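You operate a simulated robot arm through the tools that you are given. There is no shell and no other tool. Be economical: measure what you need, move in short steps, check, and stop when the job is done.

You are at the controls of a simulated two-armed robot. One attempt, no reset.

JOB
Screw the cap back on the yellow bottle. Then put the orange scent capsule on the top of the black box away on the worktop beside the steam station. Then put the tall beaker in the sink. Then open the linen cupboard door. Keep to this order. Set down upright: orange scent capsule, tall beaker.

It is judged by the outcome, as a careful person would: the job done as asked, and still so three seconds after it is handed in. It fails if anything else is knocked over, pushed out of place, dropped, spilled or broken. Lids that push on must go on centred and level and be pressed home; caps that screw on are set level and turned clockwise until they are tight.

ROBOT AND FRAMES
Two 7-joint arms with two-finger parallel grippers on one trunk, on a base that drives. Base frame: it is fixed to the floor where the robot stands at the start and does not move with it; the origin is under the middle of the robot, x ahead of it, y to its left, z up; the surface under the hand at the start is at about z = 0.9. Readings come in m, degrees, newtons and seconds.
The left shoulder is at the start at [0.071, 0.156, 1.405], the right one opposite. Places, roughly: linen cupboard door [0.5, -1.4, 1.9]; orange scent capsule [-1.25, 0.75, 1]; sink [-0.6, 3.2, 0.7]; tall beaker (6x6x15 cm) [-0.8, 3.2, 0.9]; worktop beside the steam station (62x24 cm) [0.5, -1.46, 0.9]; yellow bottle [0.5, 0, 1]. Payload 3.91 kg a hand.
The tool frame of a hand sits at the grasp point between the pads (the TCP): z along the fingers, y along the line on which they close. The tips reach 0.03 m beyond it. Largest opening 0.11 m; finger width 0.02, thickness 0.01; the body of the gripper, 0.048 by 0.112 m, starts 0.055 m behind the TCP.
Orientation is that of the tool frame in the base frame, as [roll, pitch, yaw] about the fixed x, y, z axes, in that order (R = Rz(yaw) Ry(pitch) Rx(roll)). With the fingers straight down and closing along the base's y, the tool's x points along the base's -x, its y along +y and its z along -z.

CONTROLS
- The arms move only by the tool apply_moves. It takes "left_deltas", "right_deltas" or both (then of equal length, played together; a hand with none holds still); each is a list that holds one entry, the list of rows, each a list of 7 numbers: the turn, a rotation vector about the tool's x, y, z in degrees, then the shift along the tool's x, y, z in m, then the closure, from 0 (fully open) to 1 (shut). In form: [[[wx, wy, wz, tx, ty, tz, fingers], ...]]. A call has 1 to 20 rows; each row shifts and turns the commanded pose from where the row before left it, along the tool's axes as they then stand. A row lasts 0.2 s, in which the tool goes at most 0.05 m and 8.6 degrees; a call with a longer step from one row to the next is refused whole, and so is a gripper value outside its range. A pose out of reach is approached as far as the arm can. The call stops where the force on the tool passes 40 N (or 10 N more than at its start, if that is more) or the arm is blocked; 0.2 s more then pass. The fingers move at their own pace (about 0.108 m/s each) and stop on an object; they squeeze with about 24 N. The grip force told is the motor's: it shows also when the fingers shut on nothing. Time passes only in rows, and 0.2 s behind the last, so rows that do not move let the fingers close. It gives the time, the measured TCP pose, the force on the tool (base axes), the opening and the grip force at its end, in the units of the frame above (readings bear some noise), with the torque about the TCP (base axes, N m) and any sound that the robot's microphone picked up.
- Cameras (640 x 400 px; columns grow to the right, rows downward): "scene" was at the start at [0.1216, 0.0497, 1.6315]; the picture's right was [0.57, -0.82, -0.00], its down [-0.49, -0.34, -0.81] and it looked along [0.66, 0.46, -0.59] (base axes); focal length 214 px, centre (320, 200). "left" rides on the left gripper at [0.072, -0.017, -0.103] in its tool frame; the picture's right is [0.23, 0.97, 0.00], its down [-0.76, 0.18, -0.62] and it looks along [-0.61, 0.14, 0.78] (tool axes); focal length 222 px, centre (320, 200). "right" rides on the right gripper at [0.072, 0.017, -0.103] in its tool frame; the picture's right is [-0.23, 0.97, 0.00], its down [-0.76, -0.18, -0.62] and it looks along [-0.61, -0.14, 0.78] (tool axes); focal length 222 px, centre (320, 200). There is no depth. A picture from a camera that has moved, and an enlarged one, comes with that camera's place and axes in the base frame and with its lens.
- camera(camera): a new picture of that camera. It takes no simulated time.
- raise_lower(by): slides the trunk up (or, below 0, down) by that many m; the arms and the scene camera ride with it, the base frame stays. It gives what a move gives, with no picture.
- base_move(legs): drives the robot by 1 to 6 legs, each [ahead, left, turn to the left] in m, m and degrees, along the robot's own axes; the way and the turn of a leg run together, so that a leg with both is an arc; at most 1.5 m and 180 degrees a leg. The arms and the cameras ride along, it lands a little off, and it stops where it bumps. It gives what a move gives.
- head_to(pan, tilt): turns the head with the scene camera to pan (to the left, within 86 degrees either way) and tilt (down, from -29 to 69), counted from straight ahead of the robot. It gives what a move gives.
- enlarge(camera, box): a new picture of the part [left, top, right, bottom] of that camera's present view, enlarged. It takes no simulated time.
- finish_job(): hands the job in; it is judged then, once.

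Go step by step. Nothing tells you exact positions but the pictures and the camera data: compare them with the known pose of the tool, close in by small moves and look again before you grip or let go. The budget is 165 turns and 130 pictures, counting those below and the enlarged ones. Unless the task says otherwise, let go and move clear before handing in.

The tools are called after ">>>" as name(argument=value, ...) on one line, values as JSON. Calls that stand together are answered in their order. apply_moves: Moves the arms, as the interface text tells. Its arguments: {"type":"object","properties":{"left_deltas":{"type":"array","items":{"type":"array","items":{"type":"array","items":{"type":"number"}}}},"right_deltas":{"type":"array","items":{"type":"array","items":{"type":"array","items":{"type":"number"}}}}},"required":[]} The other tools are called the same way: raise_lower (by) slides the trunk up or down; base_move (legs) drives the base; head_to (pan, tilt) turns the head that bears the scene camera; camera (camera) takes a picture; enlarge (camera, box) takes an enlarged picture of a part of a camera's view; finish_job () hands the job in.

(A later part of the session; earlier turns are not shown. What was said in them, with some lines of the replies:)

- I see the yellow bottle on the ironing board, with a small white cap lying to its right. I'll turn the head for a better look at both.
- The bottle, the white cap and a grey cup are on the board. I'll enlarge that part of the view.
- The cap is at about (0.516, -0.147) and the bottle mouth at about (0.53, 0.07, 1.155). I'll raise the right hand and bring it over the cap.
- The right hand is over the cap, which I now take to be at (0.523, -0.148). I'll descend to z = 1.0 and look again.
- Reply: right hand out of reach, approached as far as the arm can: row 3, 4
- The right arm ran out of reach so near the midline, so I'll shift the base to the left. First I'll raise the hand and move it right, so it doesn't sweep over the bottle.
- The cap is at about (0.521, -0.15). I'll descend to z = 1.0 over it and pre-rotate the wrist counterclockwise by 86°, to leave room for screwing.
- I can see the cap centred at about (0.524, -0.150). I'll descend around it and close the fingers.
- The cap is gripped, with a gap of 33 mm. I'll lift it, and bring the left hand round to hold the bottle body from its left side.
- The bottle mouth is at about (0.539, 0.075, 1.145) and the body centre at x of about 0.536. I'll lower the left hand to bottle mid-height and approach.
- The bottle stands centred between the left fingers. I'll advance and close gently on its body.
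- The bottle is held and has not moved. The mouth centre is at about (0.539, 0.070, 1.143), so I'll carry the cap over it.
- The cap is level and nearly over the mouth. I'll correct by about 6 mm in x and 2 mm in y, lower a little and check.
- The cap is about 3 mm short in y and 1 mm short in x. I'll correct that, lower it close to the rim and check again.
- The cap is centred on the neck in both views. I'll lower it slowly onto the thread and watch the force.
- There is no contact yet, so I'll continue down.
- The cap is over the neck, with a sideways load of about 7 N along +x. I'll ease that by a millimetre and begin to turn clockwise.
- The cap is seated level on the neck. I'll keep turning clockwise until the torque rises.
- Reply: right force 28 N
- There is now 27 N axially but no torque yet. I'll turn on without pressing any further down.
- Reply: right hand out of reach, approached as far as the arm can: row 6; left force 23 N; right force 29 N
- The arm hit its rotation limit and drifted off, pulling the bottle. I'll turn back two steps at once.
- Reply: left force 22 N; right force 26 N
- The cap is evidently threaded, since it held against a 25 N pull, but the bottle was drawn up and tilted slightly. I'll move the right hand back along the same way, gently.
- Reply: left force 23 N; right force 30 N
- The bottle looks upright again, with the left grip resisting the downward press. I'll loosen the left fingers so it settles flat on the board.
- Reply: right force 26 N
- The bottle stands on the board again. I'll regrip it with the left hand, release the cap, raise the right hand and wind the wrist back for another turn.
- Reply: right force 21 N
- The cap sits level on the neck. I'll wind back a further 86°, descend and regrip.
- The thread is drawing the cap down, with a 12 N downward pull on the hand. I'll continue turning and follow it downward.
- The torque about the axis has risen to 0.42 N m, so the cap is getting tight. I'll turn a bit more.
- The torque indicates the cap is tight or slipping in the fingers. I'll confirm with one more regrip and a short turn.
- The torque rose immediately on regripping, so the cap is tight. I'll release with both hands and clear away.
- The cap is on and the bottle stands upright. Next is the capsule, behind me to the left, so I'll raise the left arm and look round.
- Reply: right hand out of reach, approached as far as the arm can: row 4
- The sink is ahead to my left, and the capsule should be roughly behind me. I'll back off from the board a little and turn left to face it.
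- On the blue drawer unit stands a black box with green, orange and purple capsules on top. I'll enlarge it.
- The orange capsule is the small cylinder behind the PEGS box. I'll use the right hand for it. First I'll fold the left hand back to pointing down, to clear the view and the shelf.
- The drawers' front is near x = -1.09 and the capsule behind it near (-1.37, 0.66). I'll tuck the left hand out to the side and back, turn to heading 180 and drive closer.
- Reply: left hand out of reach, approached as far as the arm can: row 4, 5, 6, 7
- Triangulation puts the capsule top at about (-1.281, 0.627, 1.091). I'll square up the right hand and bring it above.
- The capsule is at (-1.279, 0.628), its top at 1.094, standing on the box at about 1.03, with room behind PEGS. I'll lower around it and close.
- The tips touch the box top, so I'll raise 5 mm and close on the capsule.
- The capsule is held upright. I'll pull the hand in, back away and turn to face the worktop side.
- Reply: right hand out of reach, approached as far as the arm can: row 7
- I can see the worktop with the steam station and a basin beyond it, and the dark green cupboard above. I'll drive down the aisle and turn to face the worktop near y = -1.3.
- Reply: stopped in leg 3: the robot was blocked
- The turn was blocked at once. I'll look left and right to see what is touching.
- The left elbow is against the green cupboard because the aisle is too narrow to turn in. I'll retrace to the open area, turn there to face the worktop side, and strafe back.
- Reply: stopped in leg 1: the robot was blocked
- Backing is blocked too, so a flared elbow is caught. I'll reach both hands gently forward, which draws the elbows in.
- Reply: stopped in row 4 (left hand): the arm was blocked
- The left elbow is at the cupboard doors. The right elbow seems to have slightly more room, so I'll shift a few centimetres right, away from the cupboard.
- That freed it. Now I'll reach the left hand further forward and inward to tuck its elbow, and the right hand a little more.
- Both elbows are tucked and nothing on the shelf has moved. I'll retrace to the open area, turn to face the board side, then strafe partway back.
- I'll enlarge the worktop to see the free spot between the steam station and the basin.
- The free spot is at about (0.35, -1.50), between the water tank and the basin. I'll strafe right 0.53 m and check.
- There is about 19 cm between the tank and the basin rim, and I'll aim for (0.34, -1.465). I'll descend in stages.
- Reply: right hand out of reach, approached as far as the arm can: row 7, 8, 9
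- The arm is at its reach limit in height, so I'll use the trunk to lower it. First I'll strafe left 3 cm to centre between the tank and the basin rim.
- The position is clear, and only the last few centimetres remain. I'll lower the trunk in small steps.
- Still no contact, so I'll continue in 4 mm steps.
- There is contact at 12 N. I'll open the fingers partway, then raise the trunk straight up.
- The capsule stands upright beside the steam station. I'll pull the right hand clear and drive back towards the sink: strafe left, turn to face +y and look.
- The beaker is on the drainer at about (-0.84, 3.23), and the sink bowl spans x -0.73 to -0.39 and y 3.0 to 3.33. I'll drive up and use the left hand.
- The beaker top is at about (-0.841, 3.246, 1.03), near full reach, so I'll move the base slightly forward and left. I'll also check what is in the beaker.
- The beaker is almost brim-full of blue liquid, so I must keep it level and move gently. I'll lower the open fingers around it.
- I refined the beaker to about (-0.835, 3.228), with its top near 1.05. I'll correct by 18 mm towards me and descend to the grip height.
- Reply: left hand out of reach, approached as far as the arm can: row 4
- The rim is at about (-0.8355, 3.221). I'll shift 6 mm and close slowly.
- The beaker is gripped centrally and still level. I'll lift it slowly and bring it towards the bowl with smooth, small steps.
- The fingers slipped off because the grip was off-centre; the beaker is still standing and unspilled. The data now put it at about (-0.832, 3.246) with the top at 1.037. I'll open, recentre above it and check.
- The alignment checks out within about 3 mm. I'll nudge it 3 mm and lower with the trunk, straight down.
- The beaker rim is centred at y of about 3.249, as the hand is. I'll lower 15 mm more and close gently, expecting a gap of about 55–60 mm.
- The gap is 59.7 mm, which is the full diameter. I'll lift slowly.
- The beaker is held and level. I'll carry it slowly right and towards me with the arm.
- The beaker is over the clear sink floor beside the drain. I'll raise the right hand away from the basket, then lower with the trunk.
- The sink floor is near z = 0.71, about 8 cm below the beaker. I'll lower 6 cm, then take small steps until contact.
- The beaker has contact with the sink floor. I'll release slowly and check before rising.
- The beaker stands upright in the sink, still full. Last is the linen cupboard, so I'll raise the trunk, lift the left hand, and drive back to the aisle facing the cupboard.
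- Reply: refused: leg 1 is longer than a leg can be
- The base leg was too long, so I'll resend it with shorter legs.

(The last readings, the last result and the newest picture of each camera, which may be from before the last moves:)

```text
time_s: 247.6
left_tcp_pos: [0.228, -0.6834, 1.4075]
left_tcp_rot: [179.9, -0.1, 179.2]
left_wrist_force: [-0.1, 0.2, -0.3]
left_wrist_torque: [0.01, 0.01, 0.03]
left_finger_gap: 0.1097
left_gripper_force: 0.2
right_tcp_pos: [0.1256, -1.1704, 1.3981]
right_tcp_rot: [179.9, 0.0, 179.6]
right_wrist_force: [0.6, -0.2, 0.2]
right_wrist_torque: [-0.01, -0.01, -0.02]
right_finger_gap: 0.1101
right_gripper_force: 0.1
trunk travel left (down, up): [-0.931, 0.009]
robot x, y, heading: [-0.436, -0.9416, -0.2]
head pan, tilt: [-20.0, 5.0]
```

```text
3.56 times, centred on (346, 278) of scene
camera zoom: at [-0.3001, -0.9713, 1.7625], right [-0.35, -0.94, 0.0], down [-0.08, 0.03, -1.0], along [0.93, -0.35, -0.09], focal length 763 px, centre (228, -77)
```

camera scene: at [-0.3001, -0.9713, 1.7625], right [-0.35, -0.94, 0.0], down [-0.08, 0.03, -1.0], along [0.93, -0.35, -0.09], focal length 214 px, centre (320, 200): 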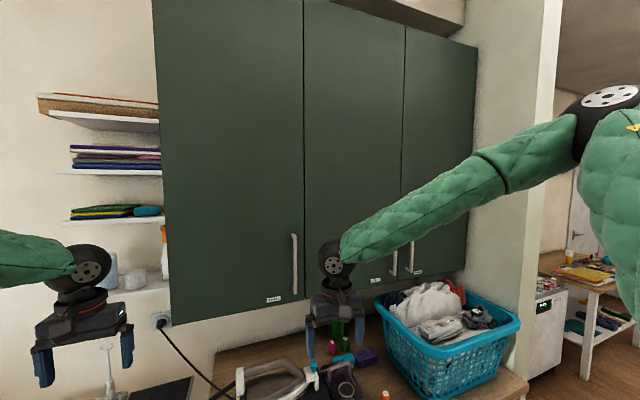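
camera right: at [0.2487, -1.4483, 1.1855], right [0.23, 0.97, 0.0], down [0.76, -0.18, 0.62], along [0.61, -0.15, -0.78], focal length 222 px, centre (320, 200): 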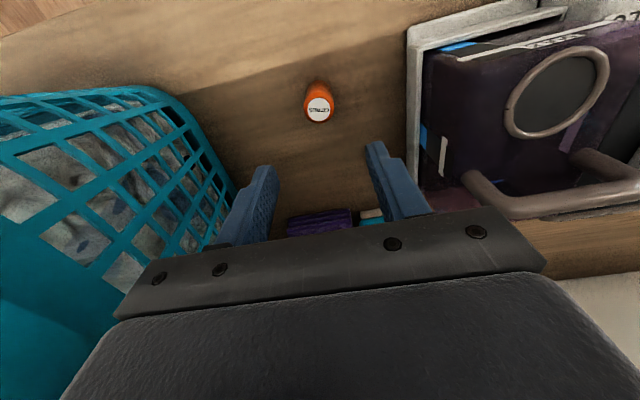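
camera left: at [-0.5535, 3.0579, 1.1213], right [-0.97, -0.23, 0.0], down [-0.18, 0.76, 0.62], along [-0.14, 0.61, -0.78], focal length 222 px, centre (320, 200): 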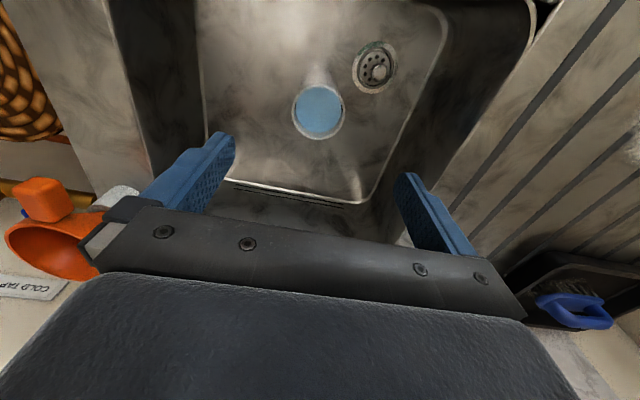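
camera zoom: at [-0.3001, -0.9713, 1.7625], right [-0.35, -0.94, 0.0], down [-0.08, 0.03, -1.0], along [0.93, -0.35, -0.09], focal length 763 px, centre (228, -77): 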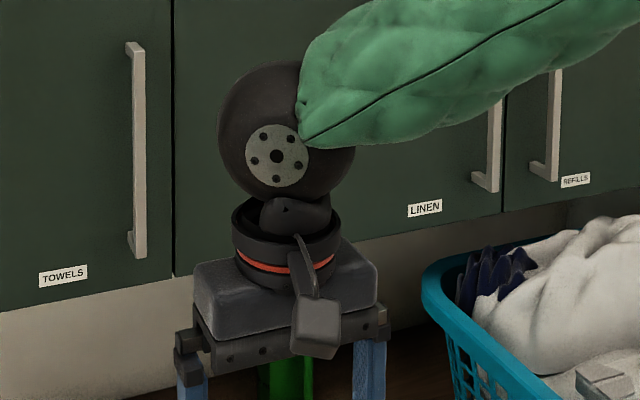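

LINEN is the middle door. Its vertical handle bar is at about (0.462, -1.609), z 1.345–1.525, with the door hinged on the left. I'll turn the left hand to point forward.

>>> apply_moves(left_deltas=[[[0, -8.2, 0, 0, 0, 0, 0.3], [0, -8.2, 0, 0, 0, 0, 0.3], [0, -8.2, 0, 0, 0, 0, 0.3], [0, -8.2, 0, 0, 0, 0, 0.3], [0, -8.2, 0, 0, 0, 0, 0.3], [0, -8.2, 0, 0, 0, 0, 0.3], [0, -8.2, 0, 0, 0, 0, 0.3], [0, -8.2, 0, 0, 0, 0, 0.3], [0, -8.2, 0, 0, 0, 0, 0.3], [0, -8.2, 0, 0, 0, 0, 0.3], [0, -8, 0, 0, 0, 0, 0.3], [0, 0, 0, 0, 0, 0.03, 0.3], [0, 0, 0, 0, 0, 0.02, 0.3], [0, 0, 0, 0, 0, 0, 0.3]]])

>>> base_move(legs=[[0, -0.84, 0]])

>>> head_to(pan=5, tilt=20)

>>> camera(camera="scene")

>>> camera(camera="left")

```text
time_s: 250.6
left_tcp_pos: [0.2769, -0.6854, 1.4095]
left_tcp_rot: [-142.9, 89.9, -143.6]
left_wrist_force: [0.3, 0.6, 0.4]
left_wrist_torque: [0.02, 0.0, -0.02]
left_finger_gap: 0.0771
left_gripper_force: 0.0
right_tcp_pos: [0.1262, -1.1698, 1.3988]
right_tcp_rot: [180.0, 0.0, 179.5]
right_wrist_force: [-0.7, 1.2, -0.7]
right_wrist_torque: [0.0, -0.04, 0.01]
right_finger_gap: 0.1101
right_gripper_force: 0.0
trunk travel left (down, up): [-0.931, 0.009]
robot x, y, heading: [-0.4367, -0.9383, -0.5]
head pan, tilt: [-20.0, 5.0]
```

```text
time_s: 255.1
left_tcp_pos: [0.2741, -1.5314, 1.4086]
left_tcp_rot: [-158.4, 89.9, -158.5]
left_wrist_force: [-1.0, -0.4, 0.4]
left_wrist_torque: [0.02, 0.0, 0.01]
left_finger_gap: 0.077
left_gripper_force: 0.1
right_tcp_pos: [0.1264, -2.0187, 1.399]
right_tcp_rot: [-180.0, 0.0, 179.9]
right_wrist_force: [0.1, 0.2, -0.6]
right_wrist_torque: [-0.03, 0.05, 0.0]
right_finger_gap: 0.1099
right_gripper_force: 0.1
trunk travel left (down, up): [-0.931, 0.009]
robot x, y, heading: [-0.4387, -1.7934, 0.2]
head pan, tilt: [-20.0, 5.0]
```

```text
time_s: 256.0
left_tcp_pos: [0.273, -1.533, 1.4086]
left_tcp_rot: [173.2, 90.0, 173.0]
left_wrist_force: [0.5, 0.3, 0.2]
left_wrist_torque: [0.0, 0.0, -0.03]
left_finger_gap: 0.0771
left_gripper_force: 0.2
right_tcp_pos: [0.1258, -2.0196, 1.3991]
right_tcp_rot: [-180.0, 0.0, 180.0]
right_wrist_force: [-0.5, -0.1, -0.3]
right_wrist_torque: [-0.02, -0.02, 0.0]
right_finger_gap: 0.1098
right_gripper_force: 0.1
trunk travel left (down, up): [-0.931, 0.009]
robot x, y, heading: [-0.4338, -1.7932, -0.1]
head pan, tilt: [5.0, 20.0]
```

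```text
28 pictures are left
camera scene: at [-0.2959, -1.7859, 1.7382], right [0.09, -1.0, 0.0], down [-0.34, -0.03, -0.94], along [0.94, 0.08, -0.34], focal length 214 px, centre (320, 200)
```

scene: 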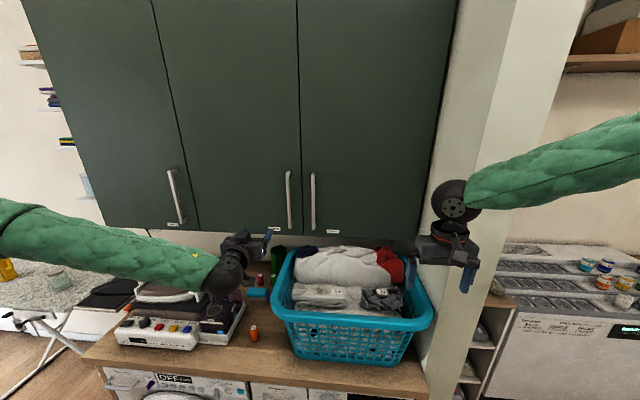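

```text
27 pictures are left
camera left: at [0.1693, -1.5489, 1.3356], right [0.0, 0.97, -0.23], down [-0.62, 0.18, 0.76], along [0.78, 0.14, 0.61], focal length 222 px, centre (320, 200)
```

left: 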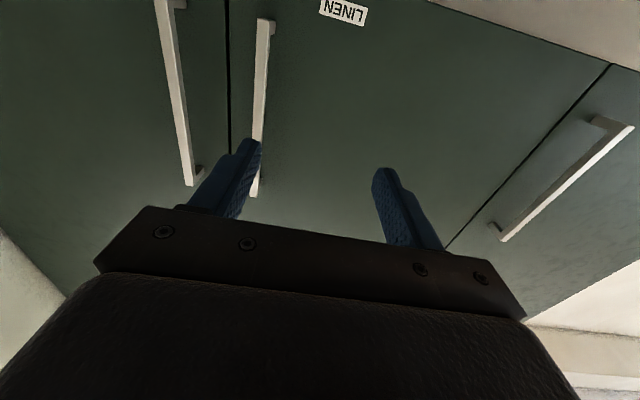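

The handle bar is at y of about -1.606, z 1.35–1.57. I'll align the left hand and move it in front of the bar.

>>> apply_moves(left_deltas=[[[0, 0, 0, -0.016, -0.025, 0, 0.3], [0, 0, 0, -0.016, -0.025, 0, 0.3], [0, 0, 0, -0.015, -0.024, 0, 0.3], [0, 0, 0, 0, 0, 0.04, 0.3], [0, 0, 0, 0, 0, 0.04, 0.3], [0, 0, 0, 0, 0, 0.03, 0.3], [0, 0, 0, 0, 0, 0, 0.3]]])

>>> camera(camera="left")

>>> enlarge(camera="scene", box=[220, 150, 380, 250])

```text
time_s: 257.6
left_tcp_pos: [0.3859, -1.6057, 1.4545]
left_tcp_rot: [-159.9, 89.9, -160.2]
left_wrist_force: [-0.2, 0.5, 0.9]
left_wrist_torque: [0.0, -0.01, -0.02]
left_finger_gap: 0.0774
left_gripper_force: 0.0
right_tcp_pos: [0.1258, -2.0186, 1.3981]
right_tcp_rot: [180.0, 0.0, -180.0]
right_wrist_force: [-0.1, 0.3, 0.3]
right_wrist_torque: [0.01, -0.01, 0.0]
right_finger_gap: 0.1101
right_gripper_force: 0.1
trunk travel left (down, up): [-0.931, 0.009]
robot x, y, heading: [-0.4362, -1.7945, 0.1]
head pan, tilt: [5.0, 20.0]
```

```text
26 pictures are left
camera left: at [0.2807, -1.6223, 1.3813], right [0.0, 0.97, -0.23], down [-0.62, 0.18, 0.76], along [0.78, 0.14, 0.61], focal length 222 px, centre (320, 200)
```

left: 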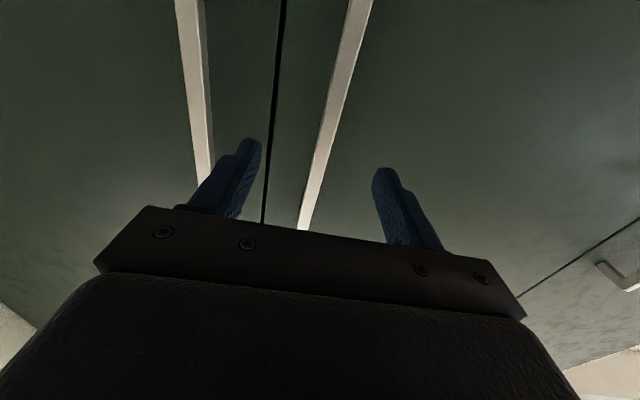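

```text
4.00 times, centred on (300, 200) of scene
camera zoom: at [-0.2963, -1.7848, 1.7382], right [0.09, -1.0, 0.0], down [-0.34, -0.03, -0.94], along [0.94, 0.08, -0.34], focal length 858 px, centre (400, 200)
```

zoom: 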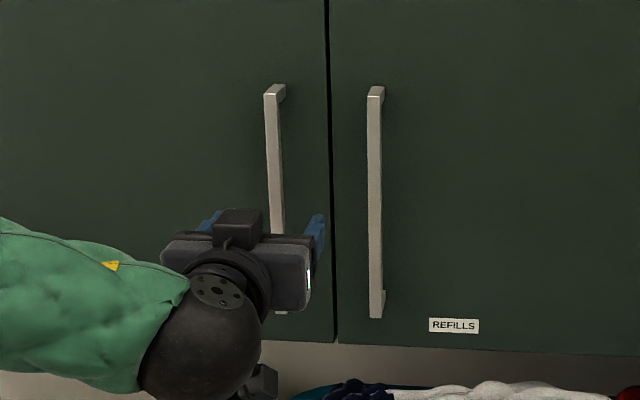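

The bar is between the fingers. I'll advance 6 cm and close.

>>> apply_moves(left_deltas=[[[0, 0, 0, 0, 0, 0.03, 0.3], [0, 0, 0, 0, 0, 0.03, 0.3], [0, 0, 0, 0, 0, 0.006, 0.3], [0, 0, 0, 0, 0, 0, 0.6], [0, 0, 0, 0, 0, 0, 0.8], [0, 0, 0, 0, 0, 0, 1], [0, 0, 0, 0, 0, 0, 1], [0, 0, 0, 0, 0, 0, 1]]])

>>> enlarge(camera="left", box=[220, 60, 420, 240])

```text
time_s: 259.4
left_tcp_pos: [0.4489, -1.6045, 1.4548]
left_tcp_rot: [-132.7, 89.9, -133.0]
left_wrist_force: [1.5, 13.8, 1.9]
left_wrist_torque: [0.27, 0.27, -0.09]
left_finger_gap: 0.0116
left_gripper_force: 44.7
right_tcp_pos: [0.1256, -2.0178, 1.3986]
right_tcp_rot: [-179.9, -0.1, -180.0]
right_wrist_force: [-0.1, -0.5, -0.4]
right_wrist_torque: [-0.01, 0.01, -0.01]
right_finger_gap: 0.1101
right_gripper_force: 0.0
trunk travel left (down, up): [-0.931, 0.009]
robot x, y, heading: [-0.4393, -1.7932, 0.0]
head pan, tilt: [5.0, 20.0]
```

```text
2.22 times, centred on (320, 150) of left
camera zoom: at [0.3463, -1.6198, 1.3824], right [0.0, 0.97, -0.23], down [-0.62, 0.18, 0.76], along [0.78, 0.14, 0.61], focal length 494 px, centre (320, 311)
```

zoom: 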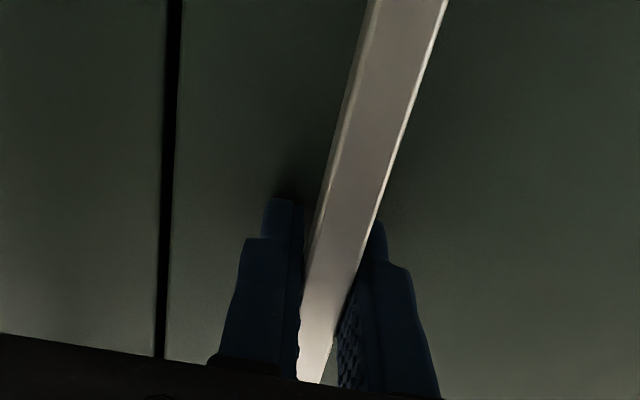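

The bar is gripped. I'll pull the door open along its hinge arc, turning the hand with it, with a first short stretch to check forces.

>>> apply_moves(left_deltas=[[[3, 0, 0, 0, 0.0027, -0.0216, 1], [3, 0, 0, 0, 0.0027, -0.0216, 1], [3, 0, 0, 0, 0.0027, -0.0216, 1], [0, 0, 0, 0, 0, 0, 1]]])

>>> camera(camera="scene")

```text
time_s: 260.4
left_tcp_pos: [0.3873, -1.5927, 1.4548]
left_tcp_rot: [-132.5, 89.9, -141.7]
left_wrist_force: [3.5, 12.1, 2.4]
left_wrist_torque: [0.53, 0.17, -0.25]
left_finger_gap: 0.0119
left_gripper_force: 44.8
right_tcp_pos: [0.1267, -2.0179, 1.4002]
right_tcp_rot: [180.0, 0.0, -180.0]
right_wrist_force: [-0.3, 0.0, 0.4]
right_wrist_torque: [-0.03, -0.01, 0.0]
right_finger_gap: 0.1099
right_gripper_force: 0.1
trunk travel left (down, up): [-0.931, 0.009]
robot x, y, heading: [-0.4353, -1.7931, 0.2]
head pan, tilt: [5.0, 20.0]
```

```text
23 pictures are left
camera scene: at [-0.2951, -1.7841, 1.7381], right [0.09, -1.0, 0.0], down [-0.34, -0.03, -0.94], along [0.94, 0.08, -0.34], focal length 214 px, centre (320, 200)
```

scene: 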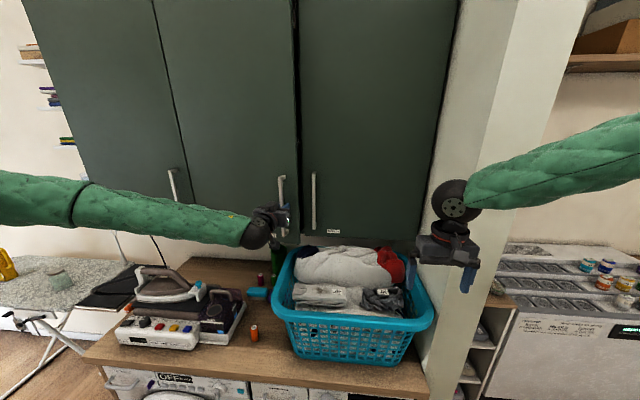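

The door is opening smoothly. I'll continue along the arc.

>>> apply_moves(left_deltas=[[[3, 0, 0, 0, 0.0027, -0.0216, 1], [3, 0, 0, 0, 0.0027, -0.0216, 1], [3, 0, 0, 0, 0.0027, -0.0216, 1], [3, 0, 0, 0, 0.0027, -0.0216, 1], [3, 0, 0, 0, 0.0027, -0.0216, 1], [3, 0, 0, 0, 0.0027, -0.0216, 1], [0, 0, 0, 0, 0, 0, 1]]])

>>> camera(camera="scene")

```text
time_s: 262.0
left_tcp_pos: [0.2667, -1.5409, 1.4552]
left_tcp_rot: [-146.0, 89.9, -173.2]
left_wrist_force: [5.0, 6.7, 8.7]
left_wrist_torque: [0.23, -1.31, -0.46]
left_finger_gap: 0.0119
left_gripper_force: 44.9
right_tcp_pos: [0.1261, -2.0176, 1.3989]
right_tcp_rot: [-180.0, 0.0, 179.9]
right_wrist_force: [-0.1, -0.4, 0.2]
right_wrist_torque: [0.04, 0.02, 0.0]
right_finger_gap: 0.1099
right_gripper_force: 0.0
trunk travel left (down, up): [-0.931, 0.009]
robot x, y, heading: [-0.4378, -1.7966, -0.0]
head pan, tilt: [5.0, 20.0]
```

```text
22 pictures are left
camera scene: at [-0.2954, -1.7847, 1.7381], right [0.09, -1.0, 0.0], down [-0.34, -0.03, -0.94], along [0.94, 0.08, -0.34], focal length 214 px, centre (320, 200)
```

scene: 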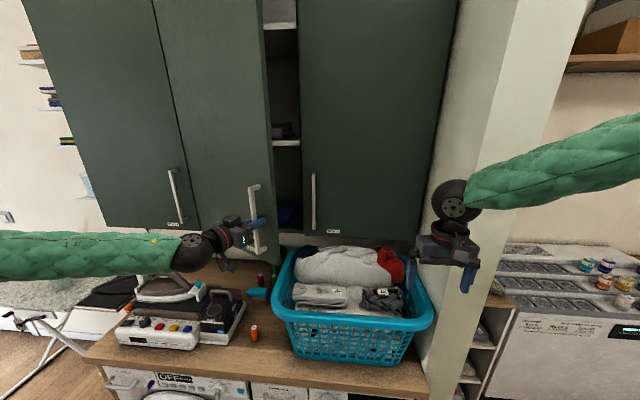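

About 27° open. I'll continue a bit further.

>>> apply_moves(left_deltas=[[[3, 0, 0, 0, 0.0027, -0.0216, 1], [3, 0, 0, 0, 0.0027, -0.0216, 1], [3, 0, 0, 0, 0.0027, -0.0216, 1], [3, 0, 0, 0, 0.0027, -0.0216, 1], [3, 0, 0, 0, 0.0027, -0.0216, 1], [3, 0, 0, 0, 0.0027, -0.0216, 1], [0, 0, 0, 0, 0, 0, 1]]])

>>> camera(camera="scene")

```text
time_s: 263.3
left_tcp_pos: [0.1768, -1.4635, 1.4446]
left_tcp_rot: [-159.0, 89.1, 157.8]
left_wrist_force: [-15.6, -13.6, -6.6]
left_wrist_torque: [0.71, -0.62, -0.25]
left_finger_gap: 0.012
left_gripper_force: 45.2
right_tcp_pos: [0.1244, -2.0185, 1.3974]
right_tcp_rot: [-179.9, -0.1, -180.0]
right_wrist_force: [0.4, 0.3, -0.3]
right_wrist_torque: [-0.01, 0.04, 0.01]
right_finger_gap: 0.1102
right_gripper_force: 0.0
trunk travel left (down, up): [-0.931, 0.009]
robot x, y, heading: [-0.438, -1.7916, -0.1]
head pan, tilt: [5.0, 20.0]
stopped in row 6 (left hand): the force on the tool passed its limit at 146 N (the readings are from after the stop); the commanded pose is now the measured one
```

```text
21 pictures are left
camera scene: at [-0.2967, -1.7843, 1.7376], right [0.09, -1.0, 0.0], down [-0.34, -0.03, -0.94], along [0.94, 0.08, -0.34], focal length 214 px, centre (320, 200)
```

scene: 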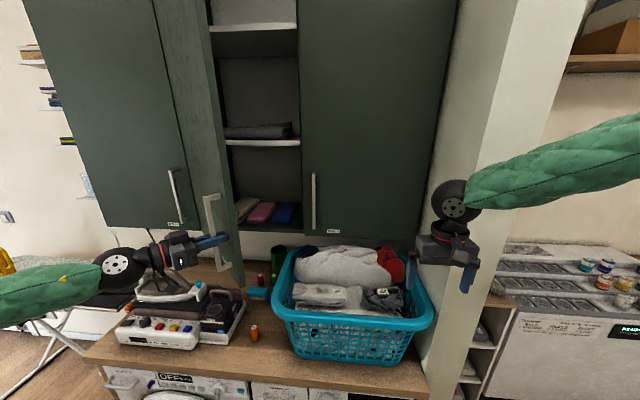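

The door is about 43° open and the arm is at its limit. I'll release the handle, back the left hand off, and use the closed right hand from the inside, strafing left to push the door further.

>>> apply_moves(left_deltas=[[[0, 0, 0, 0, 0, 0, 0.6], [0, 0, 0, 0, 0, 0, 0.3], [0, 0, 0, 0, 0, 0, 0.2], [0, 0, 0, 0, 0, -0.03, 0.2], [0, 0, 0, 0, 0, -0.04, 0.2], [0, 0, 0, 0, 0, -0.04, 0.2], [0, 0, 0, 0, 0, -0.03, 0.2], [0, 0, 0, 0, 0, 0, 0.2]]], right_deltas=[[[0, 0, 0, 0, 0, 0, 1], [0, 0, 0, -0.025, 0, 0, 1], [0, 0, 0, -0.025, 0, 0, 1], [0, 0, 0, -0.025, 0, 0, 1], [0, 0, 0, 0, 0, 0, 1], [0, 0, 0, 0, 0, 0, 1], [0, 0, 0, 0, 0, 0, 1], [0, 0, 0, 0, 0, 0, 1]]])

>>> camera(camera="scene")

```text
time_s: 265.1
left_tcp_pos: [0.0742, -1.3649, 1.4466]
left_tcp_rot: [-154.8, 89.0, 162.2]
left_wrist_force: [0.3, -0.1, -0.6]
left_wrist_torque: [0.02, 0.02, -0.03]
left_finger_gap: 0.0881
left_gripper_force: 0.0
right_tcp_pos: [0.2025, -2.0166, 1.3994]
right_tcp_rot: [179.9, -0.1, -180.0]
right_wrist_force: [0.7, -0.6, 0.5]
right_wrist_torque: [-0.04, 0.0, 0.0]
right_finger_gap: 0.0
right_gripper_force: 23.8
trunk travel left (down, up): [-0.931, 0.009]
robot x, y, heading: [-0.4402, -1.793, -0.0]
head pan, tilt: [5.0, 20.0]
```

```text
20 pictures are left
camera scene: at [-0.2958, -1.7849, 1.7382], right [0.09, -1.0, 0.0], down [-0.34, -0.03, -0.94], along [0.94, 0.08, -0.34], focal length 214 px, centre (320, 200)
```

scene: 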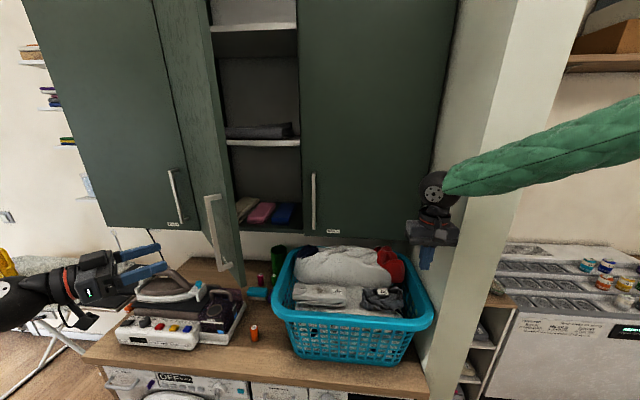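

The hands are clear and the door stays at about 45°. I'll strafe left with the right hand towards the door's inner face.

>>> base_move(legs=[[0, 0.42, 0]])

>>> head_to(pan=-5, tilt=15)

>>> camera(camera="scene")

```text
time_s: 267.7
left_tcp_pos: [0.0764, -0.953, 1.4478]
left_tcp_rot: [-158.3, 89.0, 158.4]
left_wrist_force: [-0.3, -0.1, 1.0]
left_wrist_torque: [-0.05, 0.0, -0.01]
left_finger_gap: 0.088
left_gripper_force: 0.0
right_tcp_pos: [0.2013, -1.6056, 1.3972]
right_tcp_rot: [180.0, 0.0, 179.8]
right_wrist_force: [0.7, -0.2, -0.8]
right_wrist_torque: [0.0, 0.01, 0.01]
right_finger_gap: 0.0
right_gripper_force: 23.9
trunk travel left (down, up): [-0.931, 0.009]
robot x, y, heading: [-0.4384, -1.3764, 0.2]
head pan, tilt: [5.0, 20.0]
```

```text
time_s: 268.4
left_tcp_pos: [0.075, -0.9525, 1.4476]
left_tcp_rot: [-153.6, 89.0, 163.2]
left_wrist_force: [-1.2, 0.1, -0.1]
left_wrist_torque: [0.0, -0.01, -0.02]
left_finger_gap: 0.0879
left_gripper_force: 0.0
right_tcp_pos: [0.2012, -1.6051, 1.3994]
right_tcp_rot: [180.0, 0.0, 179.8]
right_wrist_force: [0.4, 0.0, 0.1]
right_wrist_torque: [-0.02, -0.01, -0.01]
right_finger_gap: 0.0002
right_gripper_force: 24.0
trunk travel left (down, up): [-0.931, 0.009]
robot x, y, heading: [-0.4435, -1.3778, -0.0]
head pan, tilt: [-5.0, 15.0]
```

```text
19 pictures are left
camera scene: at [-0.2958, -1.3857, 1.7463], right [-0.09, -1.0, 0.0], down [-0.26, 0.02, -0.97], along [0.96, -0.09, -0.26], focal length 214 px, centre (320, 200)
```

scene: 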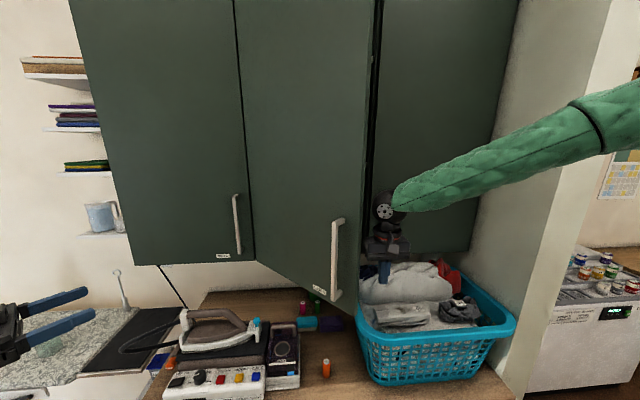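

The right hand is just inside the door edge. I'll strafe further to push it.

>>> base_move(legs=[[0, 0.17, 0]])

>>> camera(camera="scene")

```text
time_s: 269.6
left_tcp_pos: [0.0806, -0.8571, 1.4486]
left_tcp_rot: [-157.6, 88.8, 159.0]
left_wrist_force: [-1.0, -0.4, 0.1]
left_wrist_torque: [0.02, 0.0, 0.01]
left_finger_gap: 0.0878
left_gripper_force: 0.0
right_tcp_pos: [0.2003, -1.5123, 1.3943]
right_tcp_rot: [-179.8, -0.8, -179.6]
right_wrist_force: [0.5, -1.1, 0.5]
right_wrist_torque: [0.01, 0.04, -0.02]
right_finger_gap: 0.0
right_gripper_force: 24.3
trunk travel left (down, up): [-0.931, 0.009]
robot x, y, heading: [-0.4324, -1.2818, -0.2]
head pan, tilt: [-5.0, 15.0]
stopped in leg 1: the force on the tool passed its limit at 171 N (the readings are from after the stop); the commanded pose is now the measured one
```

```text
18 pictures are left
camera scene: at [-0.2914, -1.2915, 1.7459], right [-0.09, -1.0, 0.0], down [-0.26, 0.03, -0.97], along [0.96, -0.09, -0.26], focal length 214 px, centre (320, 200)
```

scene: 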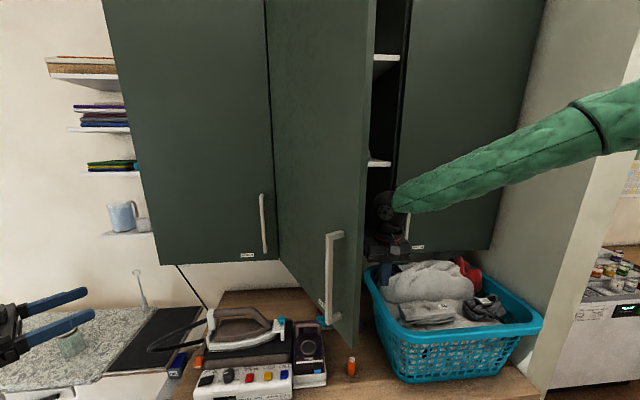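

The contact nudged the door to about 63°. I'll close the gap, then push on gently in small steps.

>>> base_move(legs=[[0, 0.08, 0], [0, 0.02, 0], [0, 0.02, 0], [0, 0.02, 0], [0, 0.02, 0], [0, 0.02, 0]])

>>> camera(camera="scene")

```text
time_s: 272.6
left_tcp_pos: [0.0784, -0.6741, 1.4485]
left_tcp_rot: [-162.2, 88.8, 154.4]
left_wrist_force: [-0.5, -0.7, -0.3]
left_wrist_torque: [0.02, -0.01, 0.05]
left_finger_gap: 0.0879
left_gripper_force: 0.1
right_tcp_pos: [0.1968, -1.33, 1.3954]
right_tcp_rot: [-179.7, -0.6, -179.6]
right_wrist_force: [-1.4, -0.4, -0.5]
right_wrist_torque: [0.04, -0.01, 0.04]
right_finger_gap: 0.0001
right_gripper_force: 23.8
trunk travel left (down, up): [-0.931, 0.009]
robot x, y, heading: [-0.4371, -1.0963, -0.4]
head pan, tilt: [-5.0, 15.0]
```

```text
17 pictures are left
camera scene: at [-0.2942, -1.1089, 1.7463], right [-0.09, -1.0, 0.0], down [-0.26, 0.03, -0.97], along [0.96, -0.09, -0.26], focal length 214 px, centre (320, 200)
```

scene: 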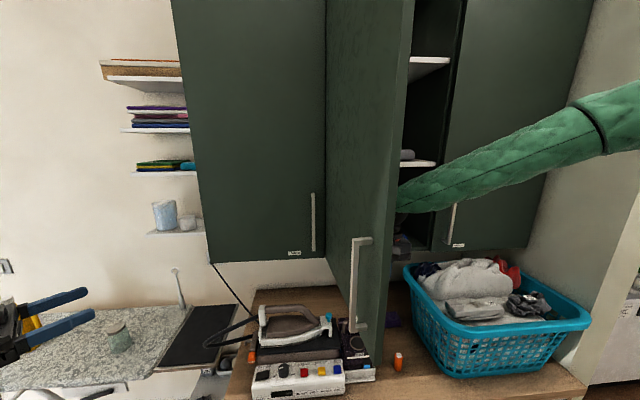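

The door is at about 80°. I'll give it two more gentle centimetre pushes, then withdraw to the right.

>>> base_move(legs=[[0, 0.02, 0], [0, 0.02, 0], [0, 0.02, 0], [0, -0.1, 0]])

>>> camera(camera="scene")

```text
time_s: 274.9
left_tcp_pos: [0.0777, -0.7082, 1.4464]
left_tcp_rot: [-149.8, 89.0, 166.8]
left_wrist_force: [0.0, 1.1, -1.1]
left_wrist_torque: [-0.02, -0.01, 0.01]
left_finger_gap: 0.0882
left_gripper_force: 0.0
right_tcp_pos: [0.1961, -1.3639, 1.3967]
right_tcp_rot: [-179.7, -0.5, -179.6]
right_wrist_force: [0.7, 0.5, 0.7]
right_wrist_torque: [0.02, 0.02, 0.0]
right_finger_gap: 0.0
right_gripper_force: 24.0
trunk travel left (down, up): [-0.931, 0.009]
robot x, y, heading: [-0.4331, -1.1369, -0.3]
head pan, tilt: [-5.0, 15.0]
```

```text
16 pictures are left
camera scene: at [-0.2952, -1.1425, 1.7464], right [-0.09, -1.0, 0.0], down [-0.26, 0.02, -0.97], along [0.96, -0.09, -0.26], focal length 214 px, centre (320, 200)
```

scene: 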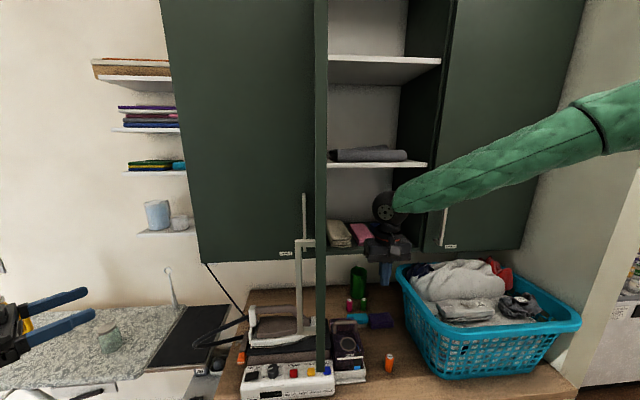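

The linen door stands about 90° open and the capsule still stands upright on the worktop. I'll back straight away to clear.

>>> base_move(legs=[[-0.12, 0, 0]])

>>> camera(camera="scene")

>>> enlarge(camera="scene", box=[220, 220, 420, 400])

```text
time_s: 276.2
left_tcp_pos: [-0.0462, -0.709, 1.4477]
left_tcp_rot: [-152.1, 89.0, 164.5]
left_wrist_force: [0.1, 0.1, 0.7]
left_wrist_torque: [0.0, 0.03, 0.02]
left_finger_gap: 0.0882
left_gripper_force: 0.0
right_tcp_pos: [0.0741, -1.3651, 1.397]
right_tcp_rot: [-179.6, -0.5, -179.4]
right_wrist_force: [0.3, -0.2, 0.2]
right_wrist_torque: [-0.03, 0.02, -0.01]
right_finger_gap: 0.0
right_gripper_force: 23.6
trunk travel left (down, up): [-0.931, 0.009]
robot x, y, heading: [-0.56, -1.1355, -0.1]
head pan, tilt: [-5.0, 15.0]
```

```text
15 pictures are left
camera scene: at [-0.4187, -1.1435, 1.7462], right [-0.09, -1.0, 0.0], down [-0.26, 0.02, -0.97], along [0.96, -0.09, -0.26], focal length 214 px, centre (320, 200)
```

scene: 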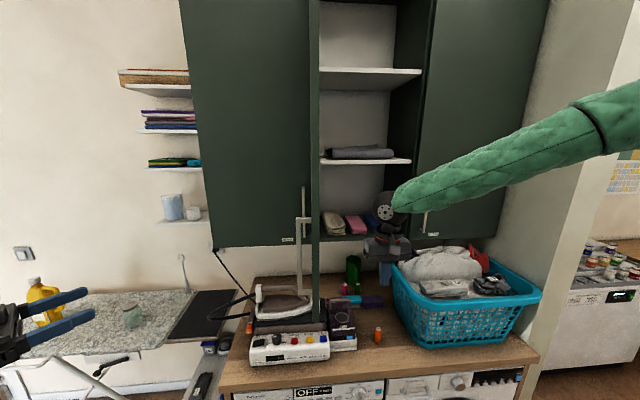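

```text
2.22 times, centred on (320, 310) of scene
camera zoom: at [-0.4187, -1.1435, 1.7462], right [-0.09, -1.0, 0.0], down [-0.26, 0.02, -0.97], along [0.96, -0.09, -0.26], focal length 477 px, centre (320, -44)
```

zoom: 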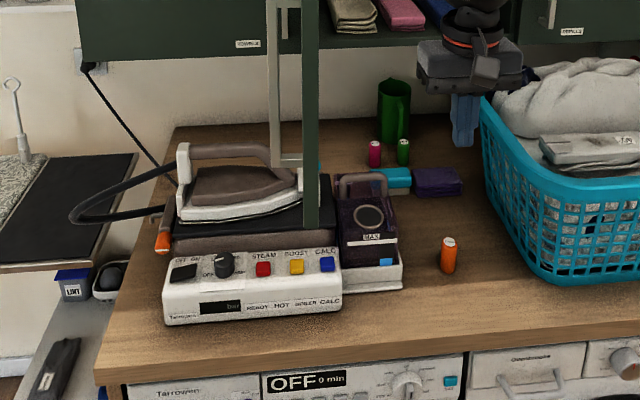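

All four steps look done: the linen door is wide open, the capsule stands upright beside the steam station, and the hands are clear. I'm handing it in.

>>> finish_job()

```text
The job is handed in.
```

I finished all four jobs in the order you gave and handed them in; I haven't seen the judging result.

- **Yellow bottle:** the cap is screwed on tight and level. While I was turning it, the bottle got pulled up and tilted slightly, and I set it back upright on the ironing board.
- **Orange scent capsule:** it stands upright on the worktop between the steam station and the laundry basket.
- **Tall beaker:** it stands upright in the sink, still full of its blue liquid. My first grip slipped off, but nothing spilled.
- **Linen cupboard:** the door is open to about 90°. It took two hard contacts, 146 N on the handle while pulling and 171 N on the door while pushing. I saw no damage in the pictures.

While driving, both elbows were close to the cupboard doors and the shelf unit, and at least one caught for a while. I saw nothing knocked out of place.
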